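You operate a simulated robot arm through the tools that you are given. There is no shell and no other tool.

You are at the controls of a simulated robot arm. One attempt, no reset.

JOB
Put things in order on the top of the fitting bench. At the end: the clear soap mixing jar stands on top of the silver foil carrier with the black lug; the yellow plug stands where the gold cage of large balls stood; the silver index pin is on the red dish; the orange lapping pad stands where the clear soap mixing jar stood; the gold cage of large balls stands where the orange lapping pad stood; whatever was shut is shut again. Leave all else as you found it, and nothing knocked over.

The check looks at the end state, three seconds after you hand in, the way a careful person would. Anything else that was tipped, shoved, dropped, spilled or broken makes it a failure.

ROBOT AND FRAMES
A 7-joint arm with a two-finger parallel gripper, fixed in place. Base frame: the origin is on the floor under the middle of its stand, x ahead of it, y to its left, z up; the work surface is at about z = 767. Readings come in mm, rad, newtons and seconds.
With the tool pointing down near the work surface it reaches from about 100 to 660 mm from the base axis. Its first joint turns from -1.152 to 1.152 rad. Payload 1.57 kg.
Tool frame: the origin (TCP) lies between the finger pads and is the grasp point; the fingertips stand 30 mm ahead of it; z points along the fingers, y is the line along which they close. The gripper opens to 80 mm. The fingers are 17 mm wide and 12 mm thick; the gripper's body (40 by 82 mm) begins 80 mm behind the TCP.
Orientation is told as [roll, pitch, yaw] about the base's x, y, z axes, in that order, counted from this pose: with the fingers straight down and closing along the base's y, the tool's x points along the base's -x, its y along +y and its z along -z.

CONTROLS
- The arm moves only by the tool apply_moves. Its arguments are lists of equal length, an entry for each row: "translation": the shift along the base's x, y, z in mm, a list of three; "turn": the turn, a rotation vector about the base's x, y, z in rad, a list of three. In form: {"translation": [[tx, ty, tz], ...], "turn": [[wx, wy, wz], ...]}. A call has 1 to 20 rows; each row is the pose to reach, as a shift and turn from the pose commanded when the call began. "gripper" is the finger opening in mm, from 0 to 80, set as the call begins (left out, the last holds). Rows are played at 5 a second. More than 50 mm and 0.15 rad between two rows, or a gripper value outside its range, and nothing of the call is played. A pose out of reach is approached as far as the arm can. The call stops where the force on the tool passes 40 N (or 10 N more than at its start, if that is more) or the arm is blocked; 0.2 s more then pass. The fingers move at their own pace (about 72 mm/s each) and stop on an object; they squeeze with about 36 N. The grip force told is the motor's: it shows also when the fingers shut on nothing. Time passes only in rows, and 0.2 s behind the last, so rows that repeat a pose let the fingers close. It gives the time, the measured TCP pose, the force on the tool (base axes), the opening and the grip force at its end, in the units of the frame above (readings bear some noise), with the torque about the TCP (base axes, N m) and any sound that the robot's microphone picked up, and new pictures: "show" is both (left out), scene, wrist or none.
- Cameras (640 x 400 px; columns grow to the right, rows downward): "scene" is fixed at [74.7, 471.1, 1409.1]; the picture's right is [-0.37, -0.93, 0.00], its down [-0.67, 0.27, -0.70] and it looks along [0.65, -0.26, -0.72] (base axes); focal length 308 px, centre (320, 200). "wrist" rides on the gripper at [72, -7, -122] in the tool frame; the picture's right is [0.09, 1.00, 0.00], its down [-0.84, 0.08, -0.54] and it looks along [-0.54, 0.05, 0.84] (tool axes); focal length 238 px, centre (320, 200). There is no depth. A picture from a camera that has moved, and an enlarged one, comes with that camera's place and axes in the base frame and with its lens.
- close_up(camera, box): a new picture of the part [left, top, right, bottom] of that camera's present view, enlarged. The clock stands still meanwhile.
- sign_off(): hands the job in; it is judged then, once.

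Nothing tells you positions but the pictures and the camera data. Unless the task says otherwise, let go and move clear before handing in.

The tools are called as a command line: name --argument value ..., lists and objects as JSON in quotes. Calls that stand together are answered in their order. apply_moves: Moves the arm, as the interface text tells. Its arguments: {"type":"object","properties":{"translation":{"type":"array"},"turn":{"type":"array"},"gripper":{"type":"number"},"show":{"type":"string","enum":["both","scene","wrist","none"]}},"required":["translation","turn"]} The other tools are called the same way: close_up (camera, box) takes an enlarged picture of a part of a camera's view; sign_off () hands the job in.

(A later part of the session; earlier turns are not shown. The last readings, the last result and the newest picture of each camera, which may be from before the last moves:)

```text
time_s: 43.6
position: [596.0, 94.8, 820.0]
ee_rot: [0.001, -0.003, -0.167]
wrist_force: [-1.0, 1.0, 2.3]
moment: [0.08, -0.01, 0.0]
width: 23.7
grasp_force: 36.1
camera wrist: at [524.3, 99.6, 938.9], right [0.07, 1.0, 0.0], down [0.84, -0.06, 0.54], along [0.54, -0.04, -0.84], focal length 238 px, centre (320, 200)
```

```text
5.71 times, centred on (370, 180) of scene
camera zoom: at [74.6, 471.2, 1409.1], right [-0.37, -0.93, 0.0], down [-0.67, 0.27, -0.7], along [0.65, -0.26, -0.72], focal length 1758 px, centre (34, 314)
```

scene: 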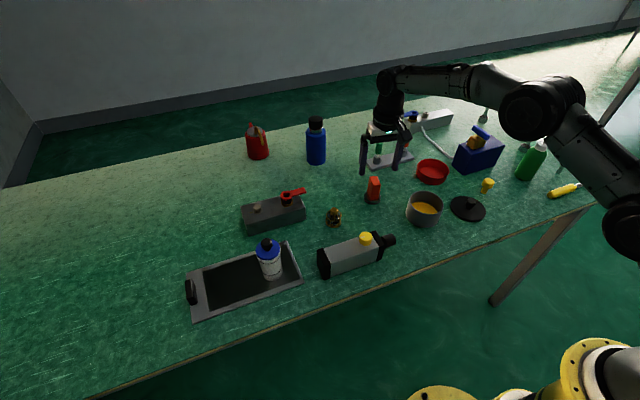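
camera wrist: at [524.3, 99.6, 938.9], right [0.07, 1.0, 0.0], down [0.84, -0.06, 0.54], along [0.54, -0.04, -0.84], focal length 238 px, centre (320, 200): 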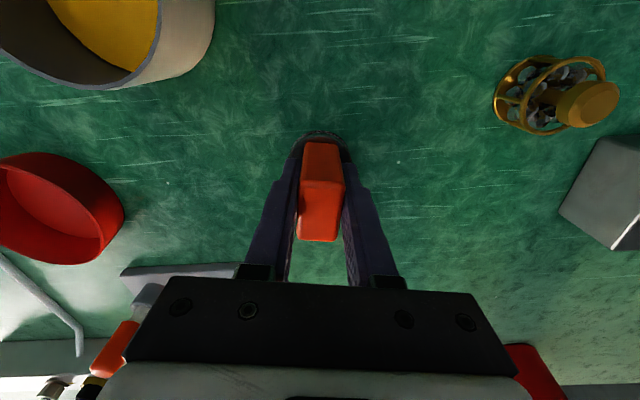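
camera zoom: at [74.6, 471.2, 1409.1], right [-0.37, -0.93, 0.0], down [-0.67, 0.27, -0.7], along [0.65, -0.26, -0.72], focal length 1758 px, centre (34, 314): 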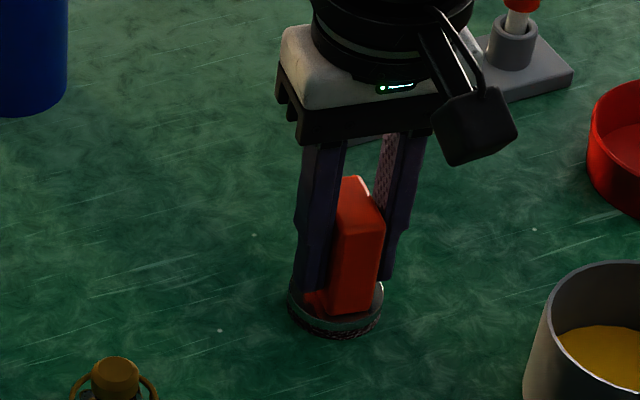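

Gripped at 23.7 mm. I'll test the lift.

apply_moves --translation '[[0, 0, 2], [0, 0, 6], [0, 0, 12], [0, 0, 12]]' --turn '[[0, 0, 0], [0, 0, 0], [0, 0, 0], [0, 0, 0]]' --show "wrist"

close_up --camera "scene" --box '[340, 145, 400, 215]'

```text
time_s: 44.6
position: [596.1, 94.9, 829.3]
ee_rot: [-0.003, 0.0, -0.168]
wrist_force: [-0.4, 0.6, -0.3]
moment: [-0.03, 0.0, 0.01]
width: 23.7
grasp_force: 36.2
camera wrist: at [523.3, 100.1, 950.2], right [0.07, 1.0, 0.0], down [0.84, -0.06, 0.54], along [0.54, -0.04, -0.84], focal length 238 px, centre (320, 200)
```

wrist: 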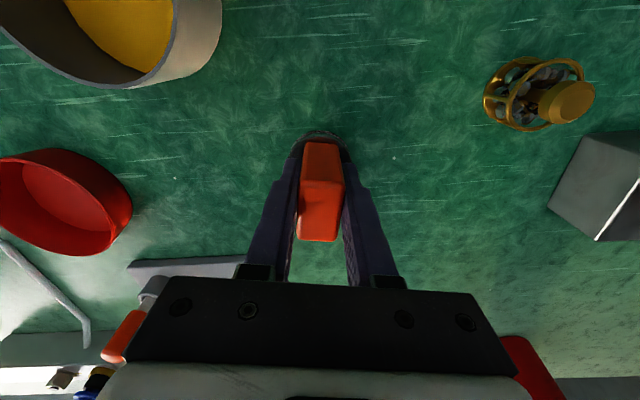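

```text
5.71 times, centred on (370, 180) of scene
camera zoom: at [74.7, 471.1, 1409.1], right [-0.37, -0.93, 0.0], down [-0.67, 0.27, -0.7], along [0.65, -0.26, -0.72], focal length 1758 px, centre (34, 314)
```

zoom: 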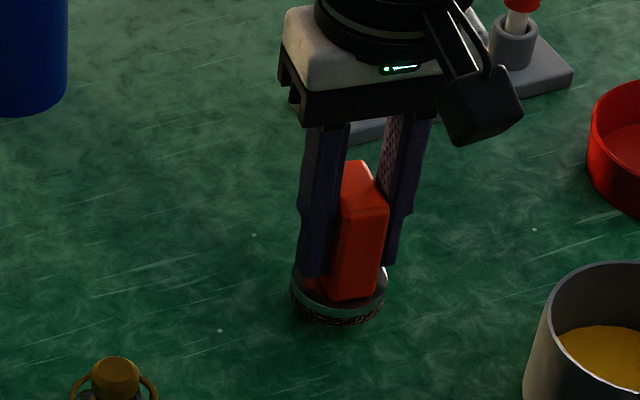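

The pad is up. I'll raise it clear and carry it to where the jar stood, (439, -279.5).

apply_moves --translation '[[0, 0, 30], [0, 0, 65], [0, 0, 100], [0, 0, 130], [-8, -20, 135], [-23, -55, 135], [-39, -93, 135], [-55, -131, 135], [-71, -169, 135], [-87, -207, 135], [-103, -245, 135], [-119, -283, 135], [-134, -320, 135], [-147, -350, 135], [-157, -374, 135], [-157, -374, 135]]' --turn '[[0, 0, 0], [0, 0, 0], [0, 0, 0], [0, 0, 0], [0, 0, 0], [0, 0, 0], [0, 0, 0], [0, 0, 0], [0, 0, 0], [0, 0, 0], [0, 0, 0], [0, 0, 0], [0, 0, 0], [0, 0, 0], [0, 0, 0], [0, 0, 0]]' --show "both"

```text
time_s: 48.0
position: [438.6, -279.1, 964.8]
ee_rot: [-0.001, 0.0, -0.169]
wrist_force: [1.0, -0.3, -1.5]
moment: [-0.01, 0.02, 0.02]
width: 23.5
grasp_force: 36.2
camera wrist: at [366.2, -274.9, 1086.0], right [0.07, 1.0, 0.0], down [0.84, -0.06, 0.54], along [0.54, -0.04, -0.84], focal length 238 px, centre (320, 200)
```

scene: 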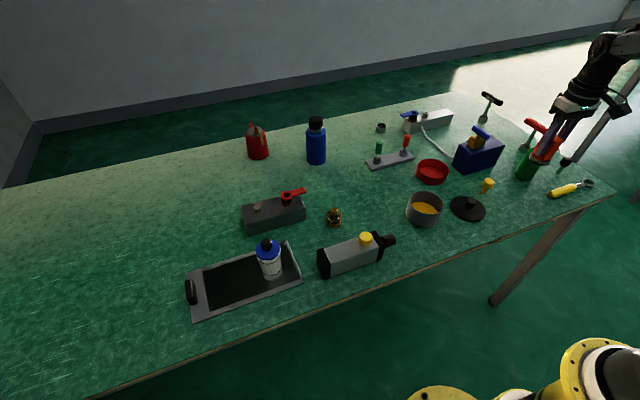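
wrist: 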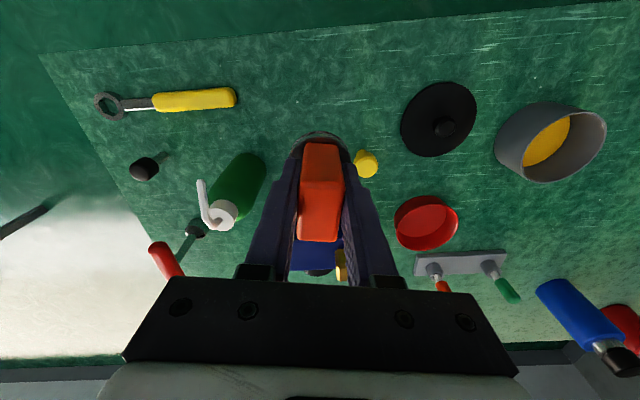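

I'm above the jar's old spot. I'll lower it, slowing near the surface.

apply_moves --translation '[[0, -0.5, -35], [0, -0.5, -70], [0, -0.5, -105], [0, -0.5, -130], [0, -0.5, -140], [0, -0.5, -140]]' --turn '[[0, 0, 0], [0, 0, 0], [0, 0, 0], [0, 0, 0], [0, 0, 0], [0, 0, 0]]' --show "wrist"

apply_moves --translation '[[0, 0, -1.5], [0, 0, -3], [0, 0, -3]]' --turn '[[0, 0, 0], [0, 0, 0], [0, 0, 0]]' --show "none"

```text
time_s: 49.4
position: [438.3, -278.9, 823.2]
ee_rot: [0.001, -0.001, -0.167]
wrist_force: [0.2, -0.2, -1.2]
moment: [0.02, 0.01, 0.01]
width: 23.5
grasp_force: 36.2
camera wrist: at [366.4, -273.8, 944.3], right [0.07, 1.0, 0.0], down [0.84, -0.06, 0.54], along [0.54, -0.04, -0.84], focal length 238 px, centre (320, 200)
```

wrist: 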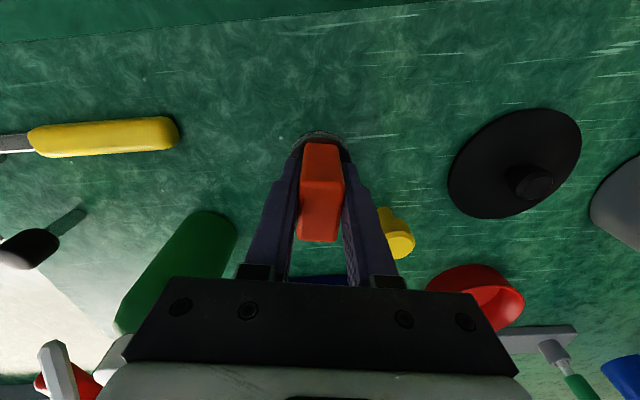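

```text
time_s: 50.2
position: [438.9, -279.0, 819.6]
ee_rot: [0.0, 0.001, -0.168]
wrist_force: [-0.8, -0.3, -2.0]
moment: [0.03, 0.02, 0.0]
width: 23.5
grasp_force: 36.1
```

apply_moves --translation '[[0, 0, -1], [0, 0, -1]]' --turn '[[0, 0, 0], [0, 0, 0]]' --show "none"

apply_moves --translation '[[0, 0, -1], [0, 0, -1]]' --turn '[[0, 0, 0], [0, 0, 0]]' --show "none"

```text
time_s: 50.8
position: [440.4, -279.5, 819.6]
ee_rot: [0.001, -0.001, -0.166]
wrist_force: [-0.3, -0.1, -1.1]
moment: [0.0, 0.02, 0.0]
width: 23.5
grasp_force: 36.0
```

```text
time_s: 51.4
position: [438.5, -279.1, 818.7]
ee_rot: [-0.001, -0.001, -0.166]
wrist_force: [0.4, -0.1, -1.3]
moment: [0.02, 0.02, -0.03]
width: 23.2
grasp_force: 36.4
```

The pad is still just off the bench, so I'm continuing down in single-mm steps until it touches.

apply_moves --translation '[[0, 0, -1], [0, 0, -1]]' --turn '[[0, 0, 0], [0, 0, 0]]' --show "none"

apply_moves --translation '[[0, 0, -1], [0, 0, -1]]' --turn '[[0, 0, 0], [0, 0, 0]]' --show "both"

close_up --camera "scene" --box '[490, 140, 560, 220]'

```text
time_s: 52.0
position: [438.7, -279.6, 817.6]
ee_rot: [0.002, 0.0, -0.166]
wrist_force: [-0.3, -0.2, -1.4]
moment: [-0.02, 0.02, -0.03]
width: 23.6
grasp_force: 36.0
```

```text
time_s: 52.6
position: [439.3, -278.6, 817.1]
ee_rot: [-0.002, -0.001, -0.168]
wrist_force: [-1.5, 0.4, 3.9]
moment: [0.09, 0.02, 0.02]
width: 23.7
grasp_force: 36.0
camera wrist: at [366.4, -274.9, 938.9], right [0.07, 1.0, 0.0], down [0.84, -0.06, 0.54], along [0.54, -0.04, -0.84], focal length 238 px, centre (320, 200)
```

scene: 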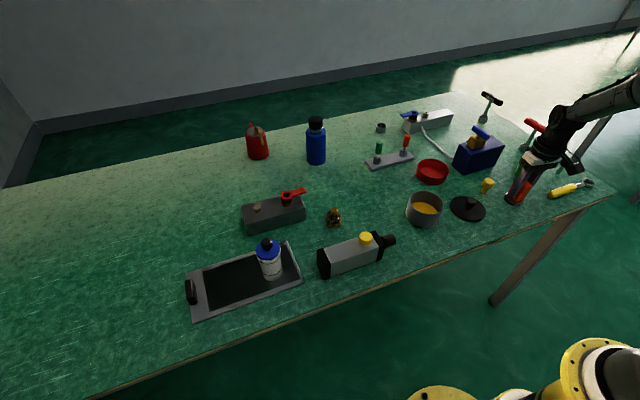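
wrist: 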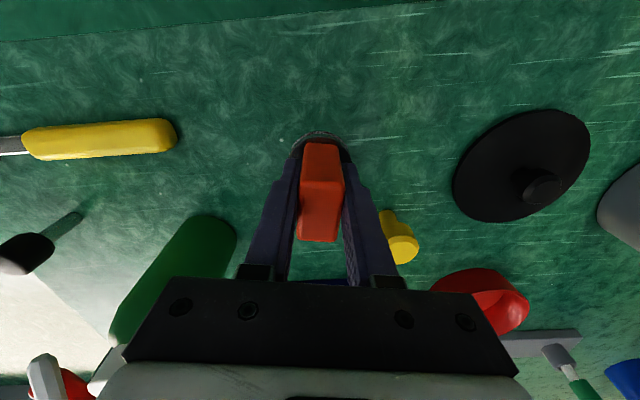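

```text
5.00 times, centred on (525, 180) of scene
camera zoom: at [74.6, 471.2, 1409.1], right [-0.37, -0.93, 0.0], down [-0.67, 0.27, -0.7], along [0.65, -0.26, -0.72], focal length 1538 px, centre (-705, 300)
```

zoom: 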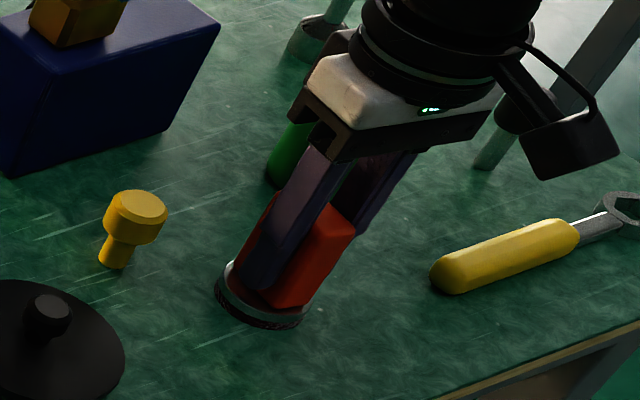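

It has touched down. I'll release and rise.

apply_moves --translation '[[0, 0, 0], [0, 0, 0], [0, 0, 0]]' --turn '[[0, 0, 0], [0, 0, 0], [0, 0, 0]]' --gripper 50 --show "none"

apply_moves --translation '[[0, 0, 25], [0, 0, 60], [0, 0, 100], [0, 0, 140], [0, 0, 165], [0, 0, 165]]' --turn '[[0, 0, 0.03], [0, 0, 0.06], [0, 0, 0.1], [0, 0, 0.14], [0, 0, 0.167], [0, 0, 0.167]]' --show "both"

close_up --camera "wrist" --box '[240, 60, 400, 200]'

close_up --camera "scene" --box '[490, 140, 560, 220]'

```text
time_s: 53.4
position: [438.1, -280.5, 817.7]
ee_rot: [-0.001, 0.0, -0.167]
wrist_force: [0.0, 0.0, -0.4]
moment: [-0.01, -0.05, 0.01]
width: 50.1
grasp_force: 0.0
```

```text
time_s: 54.8
position: [439.9, -278.6, 983.7]
ee_rot: [0.001, -0.001, 0.001]
wrist_force: [-0.1, -0.2, -0.1]
moment: [0.03, -0.04, 0.01]
width: 50.0
grasp_force: 0.0
camera wrist: at [367.0, -286.4, 1103.9], right [-0.09, 1.0, 0.0], down [0.84, 0.08, 0.54], along [0.54, 0.05, -0.84], focal length 238 px, centre (320, 200)
```

scene: 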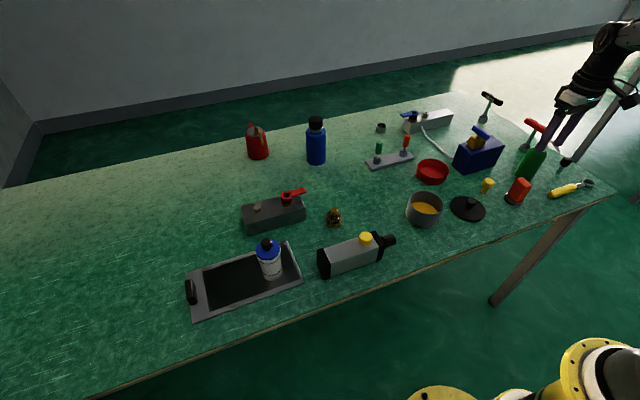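
wrist: 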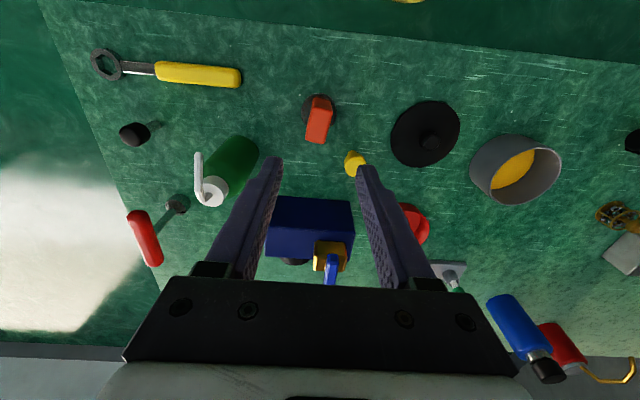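

```text
2.86 times, centred on (320, 130) of wrist
camera zoom: at [367.0, -286.4, 1103.9], right [-0.09, 1.0, 0.0], down [0.84, 0.08, 0.54], along [0.54, 0.05, -0.84], focal length 681 px, centre (320, 400)
```

zoom: 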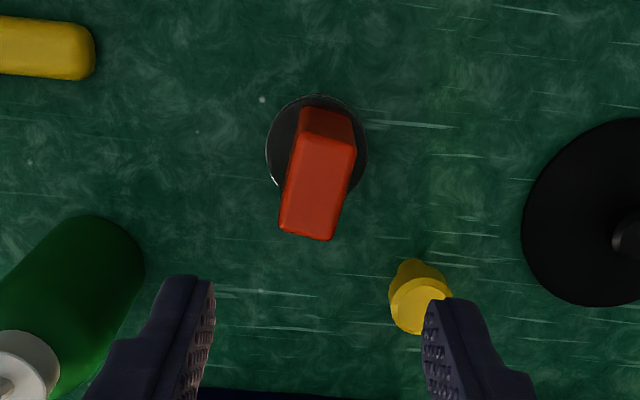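

```text
5.00 times, centred on (525, 180) of scene
camera zoom: at [74.7, 471.1, 1409.1], right [-0.37, -0.93, 0.0], down [-0.67, 0.27, -0.7], along [0.65, -0.26, -0.72], focal length 1538 px, centre (-705, 300)
```

zoom: 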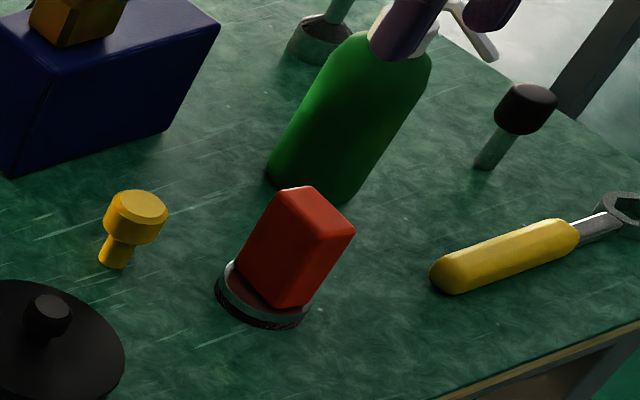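

The pad stands at the jar's old spot. Next is the gold cage near (560, 237), so I'm moving above it.

apply_moves --translation '[[5, 35, 0], [10, 75, 0], [15, 115, 0], [20, 155, 0], [25, 195, 0], [30, 235, 0], [35, 275, 0], [40, 315, 0], [48, 355, 0], [58, 395, 0], [68, 435, 0], [78, 470, 0], [88, 500, 0], [95, 514, 0], [95, 514, 0]]' --turn '[[0, 0, 0], [0, 0, 0], [0, 0, 0], [0, 0, 0], [0, 0, 0], [0, 0, 0], [0, 0, 0], [0, 0, 0], [0, 0, 0], [0, 0, 0], [0, 0, 0], [0, 0, 0], [0, 0, 0], [0, 0, 0], [0, 0, 0]]' --gripper 80 --show "wrist"

close_up --camera "wrist" --box '[260, 80, 380, 200]'

```text
time_s: 58.0
position: [534.1, 235.0, 983.4]
ee_rot: [0.0, -0.001, -0.001]
wrist_force: [0.2, 0.1, 0.8]
moment: [-0.04, 0.03, 0.01]
width: 80.1
grasp_force: 0.0
camera wrist: at [461.7, 227.9, 1104.3], right [-0.09, 1.0, 0.0], down [0.84, 0.08, 0.54], along [0.54, 0.05, -0.84], focal length 238 px, centre (320, 200)
```

wrist: 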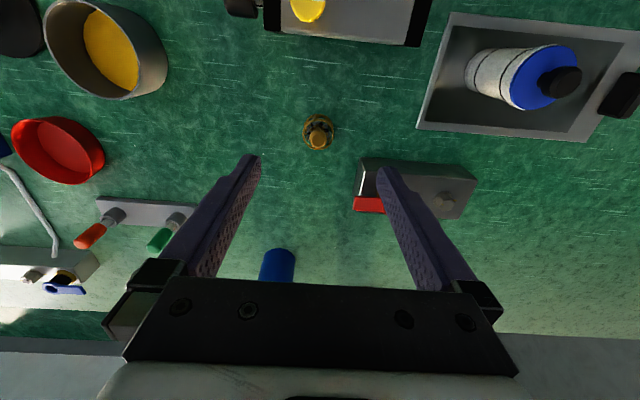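

```text
3.33 times, centred on (320, 140) of wrist
camera zoom: at [461.7, 227.9, 1104.3], right [-0.09, 1.0, 0.0], down [0.84, 0.08, 0.54], along [0.54, 0.05, -0.84], focal length 794 px, centre (320, 400)
```

zoom: 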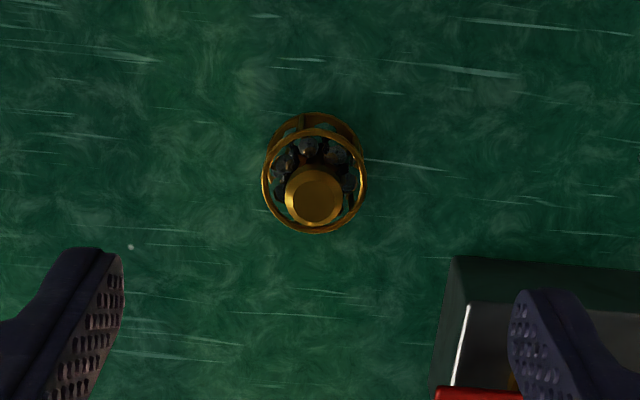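

The cage is centred near (558.6, 234.3). Its ring is about 41 mm across with the top at z≈795, and the knob top is at about 813. I'll approach with a moderate opening and check the alignment partway down.

apply_moves --translation '[[8, 0, -30], [16, -0.7, -60], [24.5, -0.7, -95], [24.5, -0.7, -120], [24.5, -0.7, -120]]' --turn '[[0, 0, 0], [0, 0, 0], [0, 0, 0], [0, 0, 0], [0, 0, 0]]' --gripper 66 --show "wrist"

close_up --camera "wrist" --box '[260, 100, 380, 220]'

```text
time_s: 59.2
position: [556.8, 234.6, 862.7]
ee_rot: [-0.001, -0.002, -0.001]
wrist_force: [0.6, -0.5, -0.6]
moment: [-0.04, 0.02, -0.01]
width: 66.0
grasp_force: 0.0
camera wrist: at [485.4, 227.5, 984.0], right [-0.09, 1.0, 0.0], down [0.84, 0.08, 0.54], along [0.54, 0.05, -0.84], focal length 238 px, centre (320, 200)
```

wrist: 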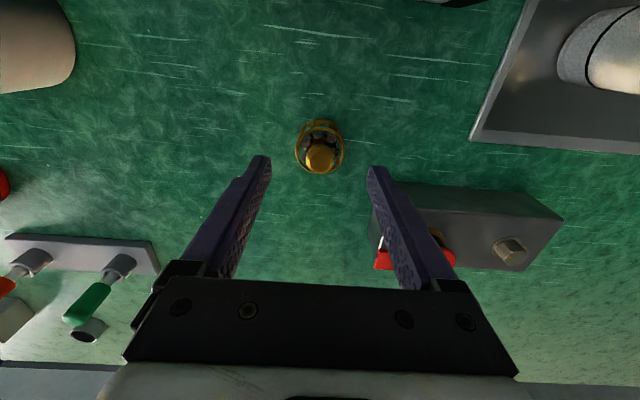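

```text
3.33 times, centred on (320, 160) of wrist
camera zoom: at [485.4, 227.5, 984.0], right [-0.09, 1.0, 0.0], down [0.84, 0.08, 0.54], along [0.54, 0.05, -0.84], focal length 794 px, centre (320, 333)
```

zoom: 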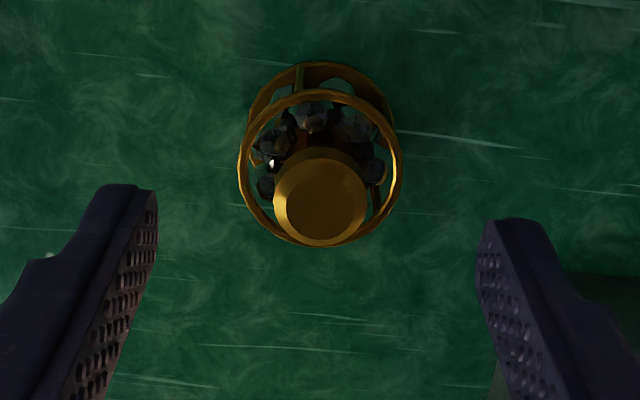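

Well aligned, with the cage at about (558, 234.2). I'll lower to z≈803 and close on the rings.

apply_moves --translation '[[0.5, 0, -25], [0.5, 0, -48], [0.5, 0, -60], [0.5, 0, -60]]' --turn '[[0, 0, 0], [0, 0, 0], [0, 0, 0], [0, 0, 0]]' --show "wrist"

apply_moves --translation '[[0, 0, 0], [0, 0, 0], [0, 0, 0], [0, 0, 0]]' --turn '[[0, 0, 0], [0, 0, 0], [0, 0, 0], [0, 0, 0]]' --gripper 20 --show "wrist"

close_up --camera "wrist" --box '[250, 110, 390, 250]'

```text
time_s: 60.2
position: [557.9, 233.6, 803.1]
ee_rot: [-0.001, 0.0, 0.0]
wrist_force: [0.9, 0.0, -0.6]
moment: [-0.02, 0.02, -0.01]
width: 66.1
grasp_force: 0.1
camera wrist: at [486.6, 226.8, 923.1], right [-0.09, 1.0, 0.0], down [0.84, 0.08, 0.54], along [0.54, 0.05, -0.84], focal length 238 px, centre (320, 200)
```

wrist: 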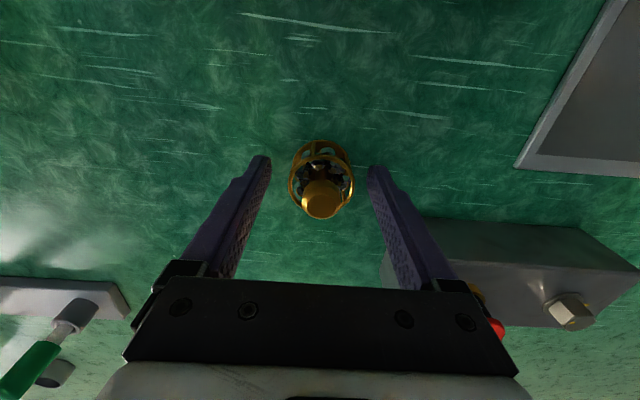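

```text
time_s: 61.2
position: [558.8, 233.3, 803.0]
ee_rot: [-0.001, 0.0, 0.0]
wrist_force: [0.8, -0.3, -0.4]
moment: [-0.05, -0.01, -0.04]
width: 40.7
grasp_force: 36.1
camera wrist: at [486.6, 226.8, 923.3], right [-0.09, 1.0, 0.0], down [0.84, 0.08, 0.54], along [0.54, 0.05, -0.84], focal length 238 px, centre (320, 200)
```

wrist: 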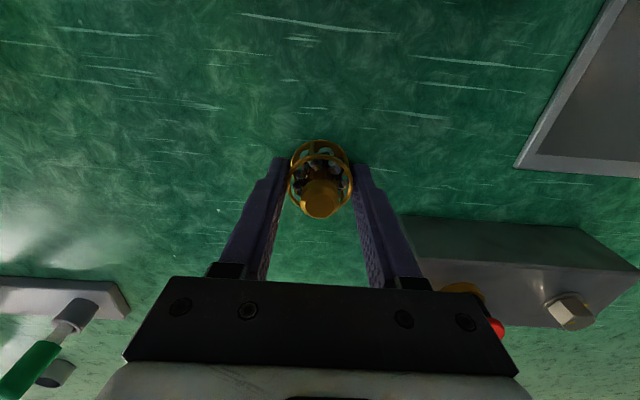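

```text
2.86 times, centred on (320, 180) of wrist
camera zoom: at [486.6, 226.8, 923.3], right [-0.09, 1.0, 0.0], down [0.84, 0.08, 0.54], along [0.54, 0.05, -0.84], focal length 681 px, centre (320, 257)
```

zoom: 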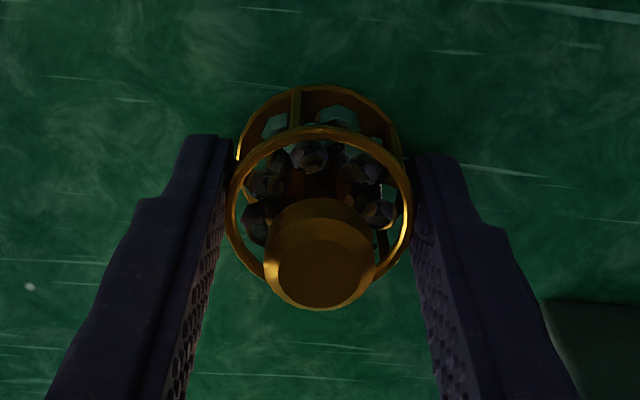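

Gripped at 40.7 mm. I'll lift a little and see if it follows.

apply_moves --translation '[[0, 0, 2], [0, 0, 6], [0, 0, 12], [0, 0, 12]]' --turn '[[0, 0, 0], [0, 0, 0], [0, 0, 0], [0, 0, 0]]' --show "wrist"

close_up --camera "wrist" --box '[250, 110, 390, 250]'

close_up --camera "scene" --box '[300, 170, 370, 240]'

```text
time_s: 62.2
position: [559.3, 233.5, 814.4]
ee_rot: [0.0, -0.001, 0.001]
wrist_force: [-0.4, 0.2, -0.5]
moment: [0.01, -0.01, 0.04]
width: 40.8
grasp_force: 36.1
camera wrist: at [487.0, 226.1, 935.4], right [-0.09, 1.0, 0.0], down [0.84, 0.08, 0.54], along [0.54, 0.05, -0.84], focal length 238 px, centre (320, 200)
```

wrist: 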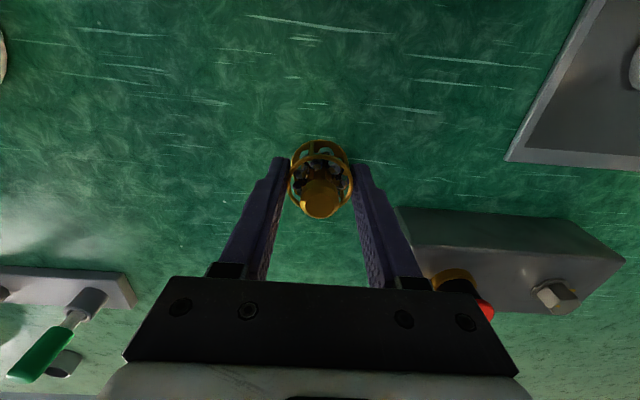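

```text
2.86 times, centred on (320, 180) of wrist
camera zoom: at [487.0, 226.1, 935.4], right [-0.09, 1.0, 0.0], down [0.84, 0.08, 0.54], along [0.54, 0.05, -0.84], focal length 681 px, centre (320, 257)
```

zoom: 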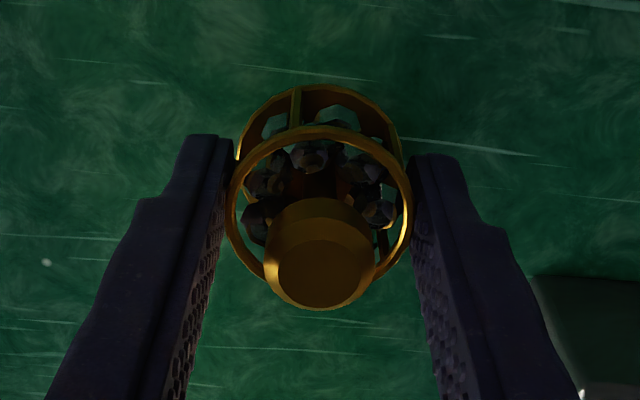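

```text
5.71 times, centred on (335, 205) of scene
camera zoom: at [74.7, 471.1, 1409.1], right [-0.37, -0.93, 0.0], down [-0.67, 0.27, -0.7], along [0.65, -0.26, -0.72], focal length 1758 px, centre (234, 171)
```

zoom: 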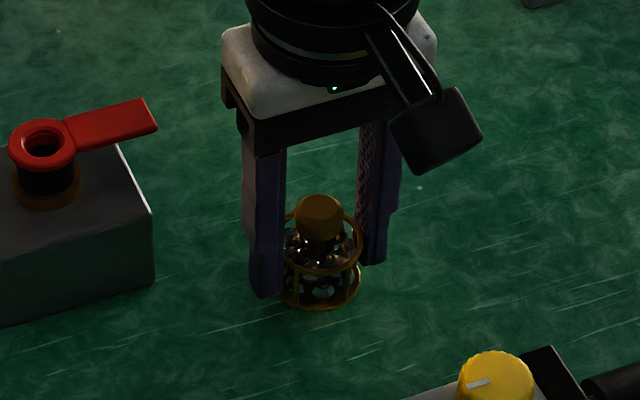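

The cage came up cleanly. I'll move it to where the pad stood, (597, 94.6).

apply_moves --translation '[[0, 0, 20], [0, 0, 45], [5, -15, 50], [12, -45, 50], [20, -75, 50], [28, -105, 50], [35, -128, 50], [38, -139, 50], [38, -139, 30], [38, -139, 8], [38, -139, -4], [38, -139, -4]]' --turn '[[0, 0, 0], [0, 0, 0], [0, 0, 0], [0, 0, 0], [0, 0, 0], [0, 0, 0], [0, 0, 0], [0, 0, 0], [0, 0, 0], [0, 0, 0], [0, 0, 0], [0, 0, 0]]' --show "both"

```text
time_s: 64.8
position: [596.7, 94.8, 811.1]
ee_rot: [0.0, 0.0, 0.002]
wrist_force: [-0.3, -0.4, -2.2]
moment: [-0.03, 0.02, -0.01]
width: 40.9
grasp_force: 35.7
camera wrist: at [525.2, 87.7, 931.8], right [-0.09, 1.0, 0.0], down [0.84, 0.08, 0.54], along [0.54, 0.05, -0.84], focal length 238 px, centre (320, 200)
```

scene: 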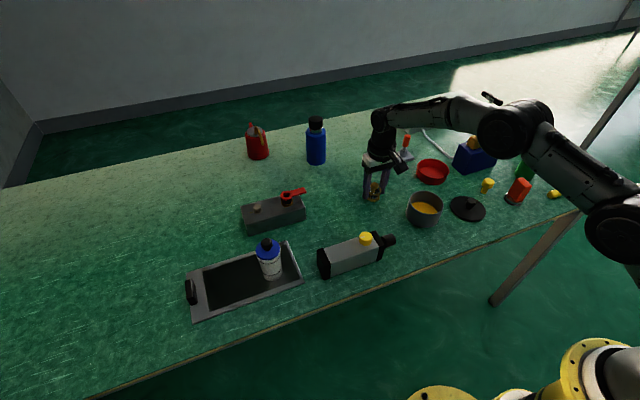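
wrist: 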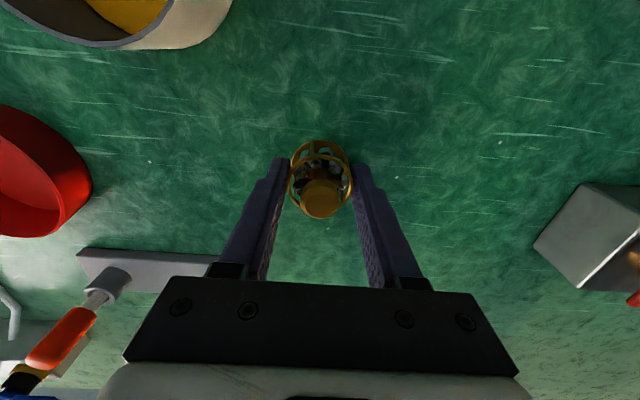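

I'm above the pad's old spot and lowering the last few mm.

apply_moves --translation '[[0, 0, -2], [0, 0, -4], [0, 0, -6], [0, 0, -6]]' --turn '[[0, 0, 0], [0, 0, 0], [0, 0, 0], [0, 0, 0]]' --show "none"

apply_moves --translation '[[0, 0, -1], [0, 0, -1]]' --turn '[[0, 0, 0], [0, 0, 0]]' --show "none"

apply_moves --translation '[[0, 0, -1], [0, 0, -1]]' --turn '[[0, 0, 0], [0, 0, 0]]' --show "none"

```text
time_s: 65.8
position: [595.8, 95.3, 804.3]
ee_rot: [-0.001, -0.002, 0.001]
wrist_force: [-0.2, -0.2, -1.0]
moment: [0.03, 0.0, -0.01]
width: 40.8
grasp_force: 36.0
```

```text
time_s: 66.4
position: [597.4, 96.2, 804.8]
ee_rot: [0.0, 0.001, 0.0]
wrist_force: [0.1, 0.3, -1.4]
moment: [-0.01, -0.03, -0.03]
width: 40.5
grasp_force: 35.5
```

```text
time_s: 67.0
position: [596.9, 94.8, 802.7]
ee_rot: [0.001, -0.001, 0.0]
wrist_force: [-0.3, 0.8, 0.0]
moment: [-0.01, 0.0, -0.01]
width: 40.7
grasp_force: 36.1
```

apply_moves --translation '[[0, 0, -1], [0, 0, -1]]' --turn '[[0, 0, 0], [0, 0, 0]]' --show "scene"

close_up --camera "scene" --box '[340, 150, 410, 220]'

```text
time_s: 67.6
position: [596.4, 95.0, 803.5]
ee_rot: [0.0, -0.001, 0.001]
wrist_force: [-5.2, -0.6, 8.5]
moment: [0.0, 0.2, 0.03]
width: 41.0
grasp_force: 35.7
```

scene: 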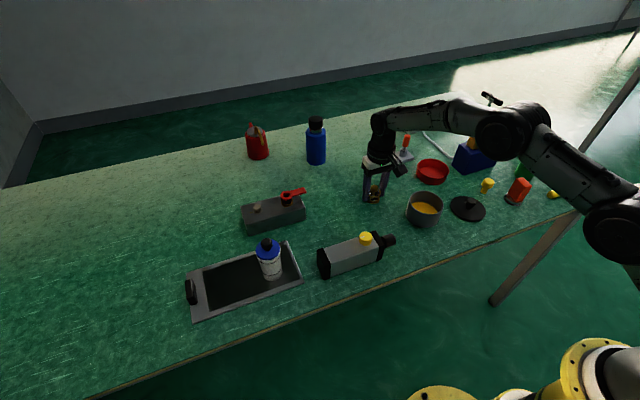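

```text
5.71 times, centred on (375, 185) of scene
camera zoom: at [74.4, 471.1, 1409.1], right [-0.37, -0.93, 0.0], down [-0.67, 0.27, -0.7], along [0.65, -0.26, -0.72], focal length 1758 px, centre (6, 286)
```

zoom: 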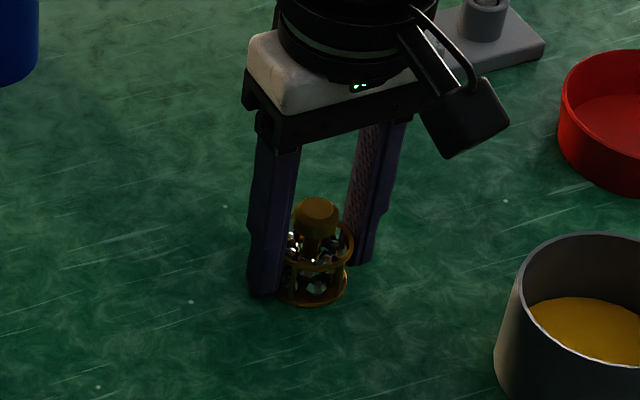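

The cage is down. I'll ease off slightly, open and rise.

apply_moves --translation '[[0, 0, 1], [0, 0, 1]]' --turn '[[0, 0, 0], [0, 0, 0]]' --show "none"

apply_moves --translation '[[0, 0, 0], [0, 0, 0], [0, 0, 0]]' --turn '[[0, 0, 0], [0, 0, 0], [0, 0, 0]]' --gripper 68 --show "none"

apply_moves --translation '[[0, 0, 25], [0, 0, 60], [-5, 0, 100], [-20, 0, 140], [-35, 0, 170], [-35, 0, 170]]' --turn '[[0, 0, 0], [0, 0, 0], [0, 0, 0], [0, 0, 0], [0, 0, 0], [0, 0, 0]]' --show "both"

close_up --camera "scene" --box '[340, 150, 410, 220]'

close_up --camera "wrist" --box '[260, 80, 380, 200]'

```text
time_s: 68.2
position: [598.1, 94.6, 802.5]
ee_rot: [0.0, -0.002, 0.0]
wrist_force: [1.0, 0.7, 0.5]
moment: [0.05, 0.02, -0.05]
width: 40.7
grasp_force: 35.7
```

```text
time_s: 69.0
position: [596.7, 95.4, 802.9]
ee_rot: [0.0, -0.002, 0.0]
wrist_force: [-0.7, -0.4, 0.8]
moment: [0.02, 0.01, 0.0]
width: 67.9
grasp_force: 0.0
```

```text
time_s: 70.4
position: [560.0, 94.9, 972.3]
ee_rot: [0.001, 0.001, 0.001]
wrist_force: [0.2, 0.2, -0.2]
moment: [0.03, -0.01, 0.0]
width: 67.7
grasp_force: 0.0
camera wrist: at [487.5, 87.6, 1093.2], right [-0.09, 1.0, 0.0], down [0.84, 0.08, 0.54], along [0.54, 0.05, -0.84], focal length 238 px, centre (320, 200)
```

scene: 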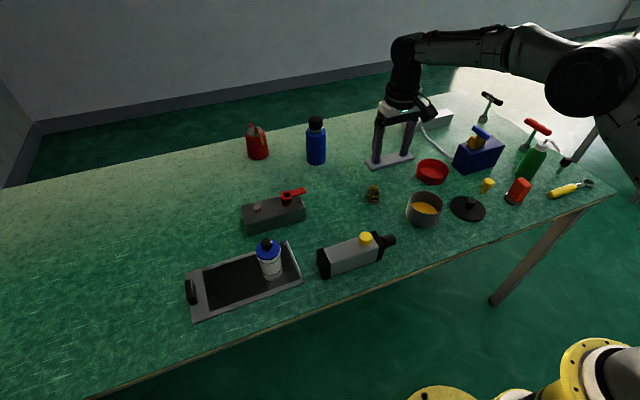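
wrist: 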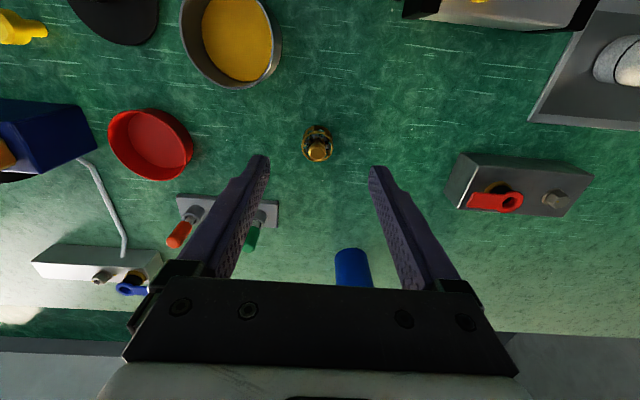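

```text
5.71 times, centred on (375, 185) of scene
camera zoom: at [74.7, 471.1, 1409.1], right [-0.37, -0.93, 0.0], down [-0.67, 0.27, -0.7], along [0.65, -0.26, -0.72], focal length 1758 px, centre (6, 286)
```

zoom: 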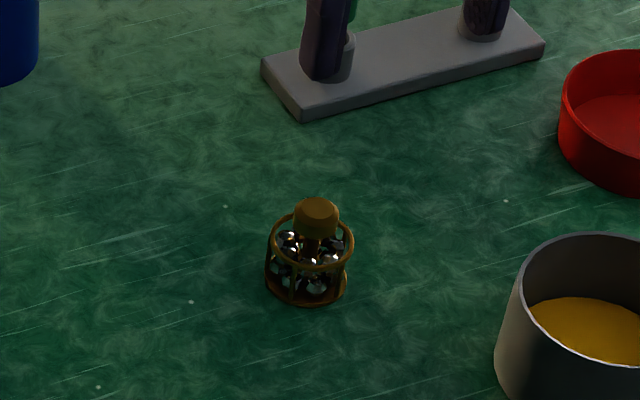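

```text
3.33 times, centred on (320, 140) of wrist
camera zoom: at [487.5, 87.6, 1093.2], right [-0.09, 1.0, 0.0], down [0.84, 0.08, 0.54], along [0.54, 0.05, -0.84], focal length 794 px, centre (320, 400)
```

zoom: 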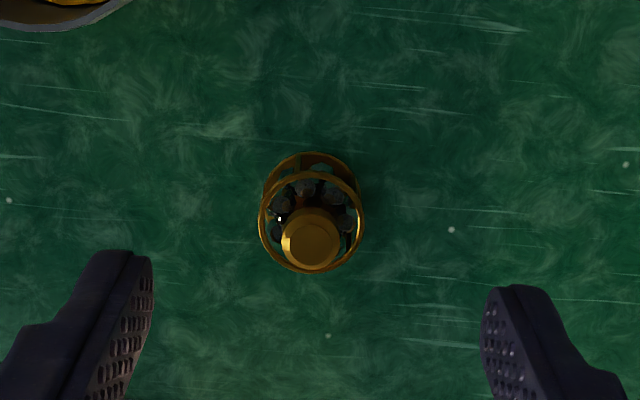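

The cage stands upright at the pad's old spot. Next is the yellow plug near (495, -226), so I'm moving above it.

apply_moves --translation '[[-10, -35, 0], [-20, -75, 0], [-30, -115, 0], [-40, -155, 0], [-50, -195, 0], [-60, -235, 0], [-68, -275, 0], [-75, -305, 0], [-80, -321, 0], [-80, -321, 0]]' --turn '[[0, 0, 0], [0, 0, 0], [0, 0, 0], [0, 0, 0], [0, 0, 0], [0, 0, 0], [0, 0, 0], [0, 0, 0], [0, 0, 0], [0, 0, 0]]' --show "wrist"

close_up --camera "wrist" --box '[260, 80, 380, 200]'

close_up --camera "scene" --box '[465, 165, 505, 205]'

```text
time_s: 72.6
position: [482.6, -226.9, 971.8]
ee_rot: [0.0, 0.0, -0.001]
wrist_force: [0.0, -0.4, 0.0]
moment: [-0.01, 0.01, -0.03]
width: 68.1
grasp_force: 0.0
camera wrist: at [410.3, -234.4, 1092.2], right [-0.09, 1.0, 0.0], down [0.84, 0.08, 0.54], along [0.54, 0.05, -0.84], focal length 238 px, centre (320, 200)
```

wrist: 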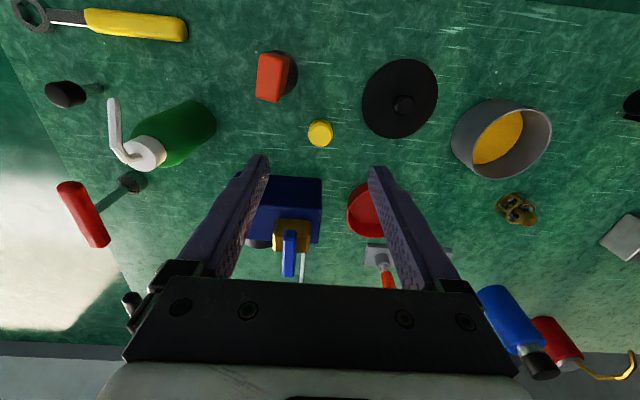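

```text
3.33 times, centred on (320, 140) of wrist
camera zoom: at [410.3, -234.4, 1092.2], right [-0.09, 1.0, 0.0], down [0.84, 0.08, 0.54], along [0.54, 0.05, -0.84], focal length 794 px, centre (320, 400)
```

zoom: 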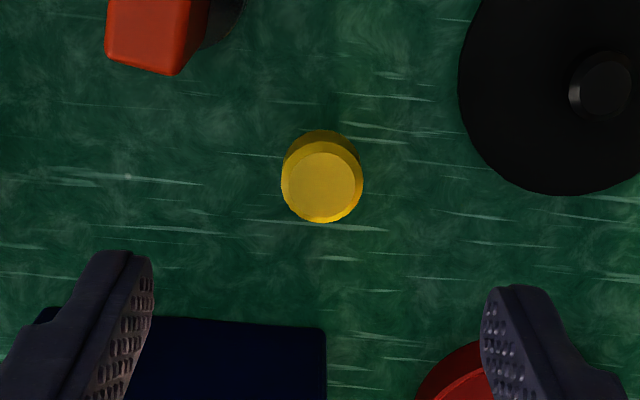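

```text
10.00 times, centred on (485, 185) of scene
camera zoom: at [74.7, 471.1, 1409.1], right [-0.37, -0.93, 0.0], down [-0.67, 0.27, -0.7], along [0.65, -0.26, -0.72], focal length 3077 px, centre (-1330, 350)
```

zoom: 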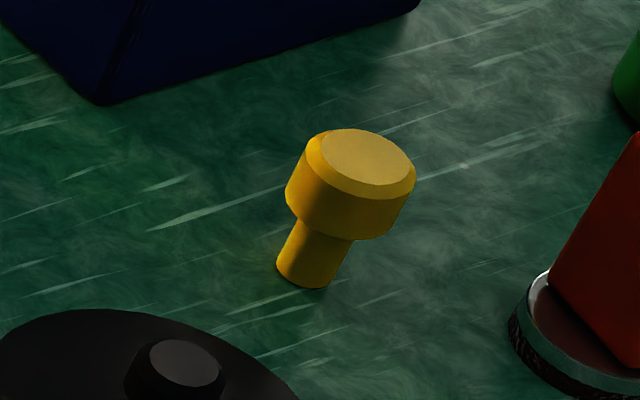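

The plug's head is about 29 mm across, from z≈787 to 813, centred near (499, -226). I'll come down with a 52 mm opening and check the alignment.

apply_moves --translation '[[5, 0.5, -30], [10, 0.5, -60], [16, 0.5, -95], [16, 0.5, -110], [16, 0.5, -110]]' --turn '[[0, 0, 0], [0, 0, 0], [0, 0, 0], [0, 0, 0], [0, 0, 0]]' --gripper 52 --show "wrist"

close_up --camera "wrist" --box '[260, 100, 380, 220]'

```text
time_s: 73.8
position: [499.8, -226.6, 861.5]
ee_rot: [-0.001, 0.0, 0.002]
wrist_force: [-0.3, 0.0, 0.5]
moment: [0.02, 0.0, -0.03]
width: 52.0
grasp_force: 0.0
camera wrist: at [425.5, -234.5, 982.4], right [-0.09, 1.0, 0.0], down [0.84, 0.08, 0.54], along [0.54, 0.05, -0.84], focal length 238 px, centre (320, 200)
```

wrist: 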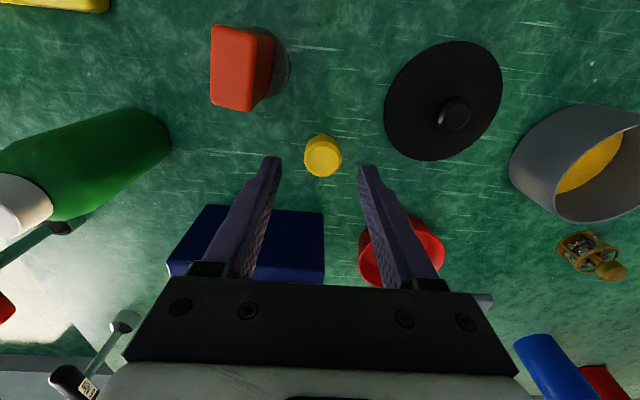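

```text
3.33 times, centred on (320, 160) of wrist
camera zoom: at [425.5, -234.5, 982.4], right [-0.09, 1.0, 0.0], down [0.84, 0.08, 0.54], along [0.54, 0.05, -0.84], focal length 794 px, centre (320, 333)
```

zoom: 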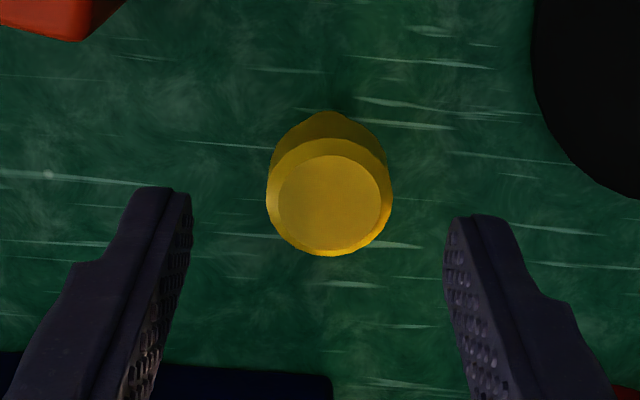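

The plug is at about (498.6, -225.3). I'll descend to z≈806 and grip the head.

apply_moves --translation '[[0.7, 1.2, -20], [0.7, 1.2, -40], [0.7, 1.2, -55], [0.7, 1.2, -55]]' --turn '[[0, 0, 0], [0, 0, 0], [0, 0, 0], [0, 0, 0]]' --show "wrist"

apply_moves --translation '[[0, 0, 0], [0, 0, 0], [0, 0, 0], [0, 0, 0]]' --turn '[[0, 0, 0], [0, 0, 0], [0, 0, 0], [0, 0, 0]]' --gripper 0 --show "wrist"

apply_moves --translation '[[0, 0, 2], [0, 0, 6], [0, 0, 12], [0, 0, 12]]' --turn '[[0, 0, 0], [0, 0, 0], [0, 0, 0], [0, 0, 0]]' --show "both"

close_up --camera "scene" --box '[450, 140, 530, 220]'

close_up --camera "wrist" --box '[260, 120, 380, 240]'

```text
time_s: 74.8
position: [498.8, -225.2, 807.5]
ee_rot: [0.0, 0.002, 0.001]
wrist_force: [0.0, -0.5, 0.2]
moment: [-0.01, 0.0, 0.0]
width: 52.0
grasp_force: 0.1
camera wrist: at [427.0, -232.7, 927.8], right [-0.09, 1.0, 0.0], down [0.84, 0.08, 0.54], along [0.54, 0.05, -0.84], focal length 238 px, centre (320, 200)
```

wrist: 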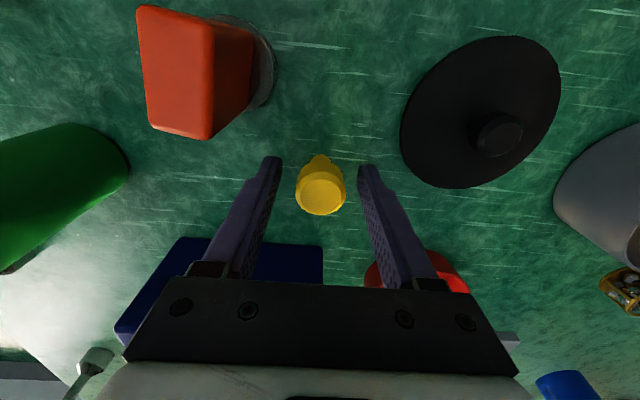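

```text
time_s: 75.8
position: [500.2, -225.7, 807.1]
ee_rot: [0.001, 0.001, 0.001]
wrist_force: [1.5, 0.0, 0.1]
moment: [-0.01, 0.0, 0.03]
width: 27.6
grasp_force: 36.4
camera wrist: at [427.0, -232.7, 928.1], right [-0.09, 1.0, 0.0], down [0.84, 0.08, 0.54], along [0.54, 0.05, -0.84], focal length 238 px, centre (320, 200)
```

wrist: 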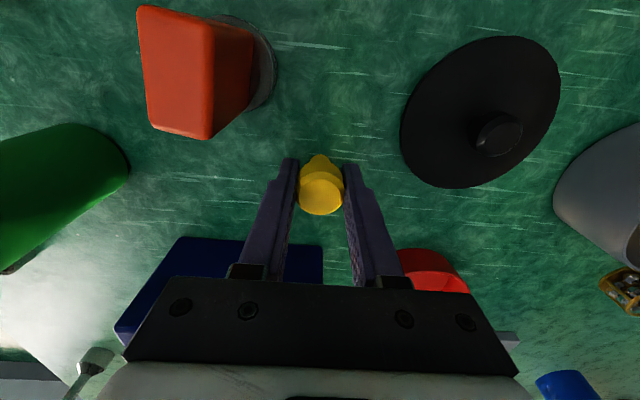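

```text
time_s: 76.8
position: [499.1, -224.7, 820.1]
ee_rot: [0.001, 0.0, 0.001]
wrist_force: [-0.2, -0.3, -0.8]
moment: [0.01, 0.0, 0.0]
width: 27.9
grasp_force: 36.2
camera wrist: at [426.6, -232.4, 940.8], right [-0.09, 1.0, 0.0], down [0.84, 0.08, 0.54], along [0.54, 0.05, -0.84], focal length 238 px, centre (320, 200)
```

scene: 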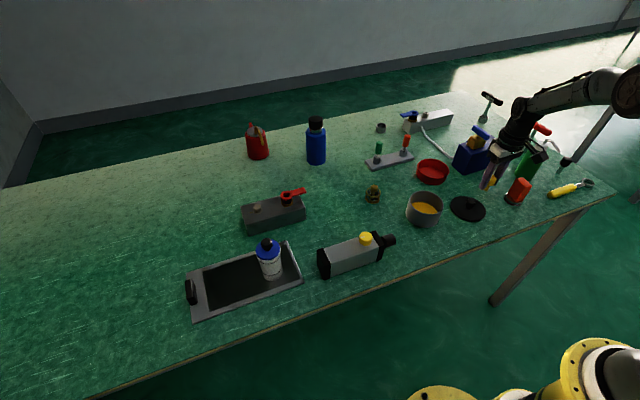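
wrist: 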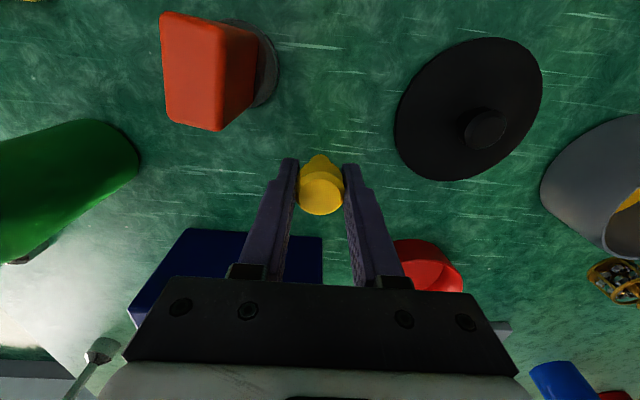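

```text
5.00 times, centred on (490, 180) of scene
camera zoom: at [74.7, 471.1, 1409.1], right [-0.37, -0.93, 0.0], down [-0.67, 0.27, -0.7], along [0.65, -0.26, -0.72], focal length 1538 px, centre (-530, 300)
```

zoom: 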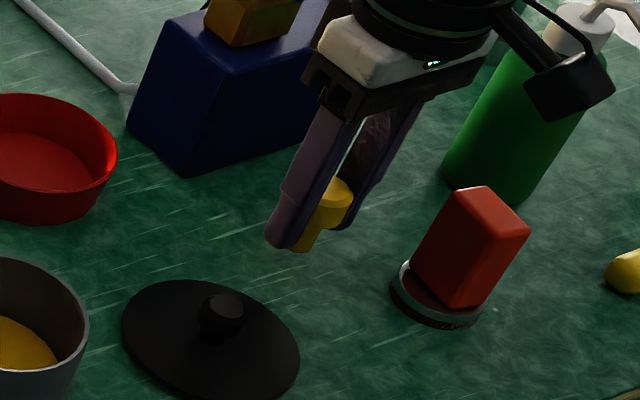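

```text
3.33 times, centred on (320, 180) of wrist
camera zoom: at [426.6, -232.4, 940.8], right [-0.09, 1.0, 0.0], down [0.84, 0.08, 0.54], along [0.54, 0.05, -0.84], focal length 794 px, centre (320, 267)
```

zoom: 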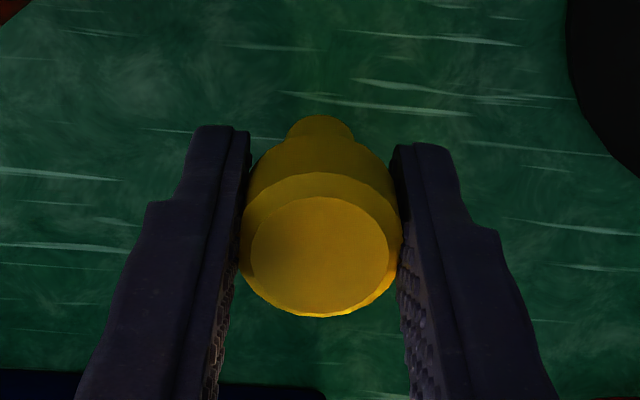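

The plug is held. I'll raise it and carry it to where the cage stood, (558, 233.7).

apply_moves --translation '[[0, 0, 30], [0, 0, 70], [0, 0, 105], [2, 20, 115], [5, 55, 115], [10, 95, 115], [15, 135, 115], [20, 175, 115], [25, 215, 115], [30, 255, 115], [35, 295, 115], [40, 335, 115], [45, 375, 115], [51, 410, 115], [56, 440, 115], [58.5, 458.5, 115], [58.5, 458.5, 115]]' --turn '[[0, 0, 0], [0, 0, 0], [0, 0, 0], [0, 0, 0], [0, 0, 0], [0, 0, 0], [0, 0, 0], [0, 0, 0], [0, 0, 0], [0, 0, 0], [0, 0, 0], [0, 0, 0], [0, 0, 0], [0, 0, 0], [0, 0, 0], [0, 0, 0], [0, 0, 0]]' --show "both"

```text
time_s: 80.4
position: [558.8, 233.5, 933.7]
ee_rot: [0.0, -0.001, 0.002]
wrist_force: [-0.1, 0.4, -0.3]
moment: [-0.05, 0.0, -0.01]
width: 27.9
grasp_force: 35.8
camera wrist: at [486.1, 226.9, 1055.4], right [-0.09, 1.0, 0.0], down [0.84, 0.08, 0.54], along [0.54, 0.05, -0.84], focal length 238 px, centre (320, 200)
```

scene: 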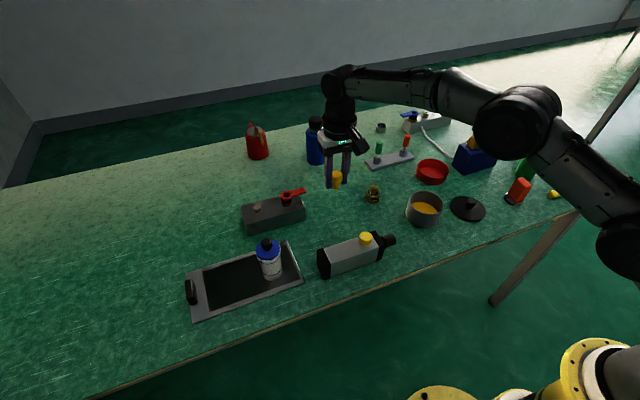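
wrist: 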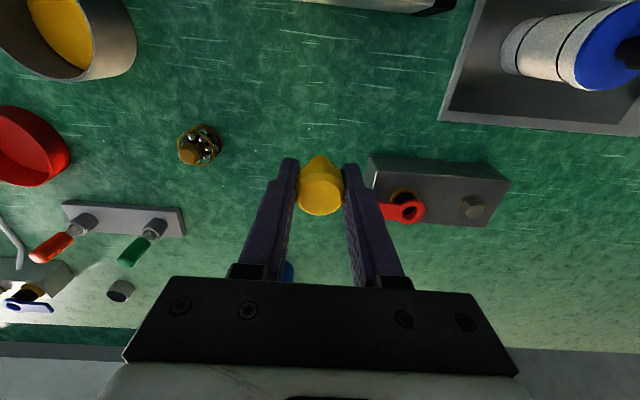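

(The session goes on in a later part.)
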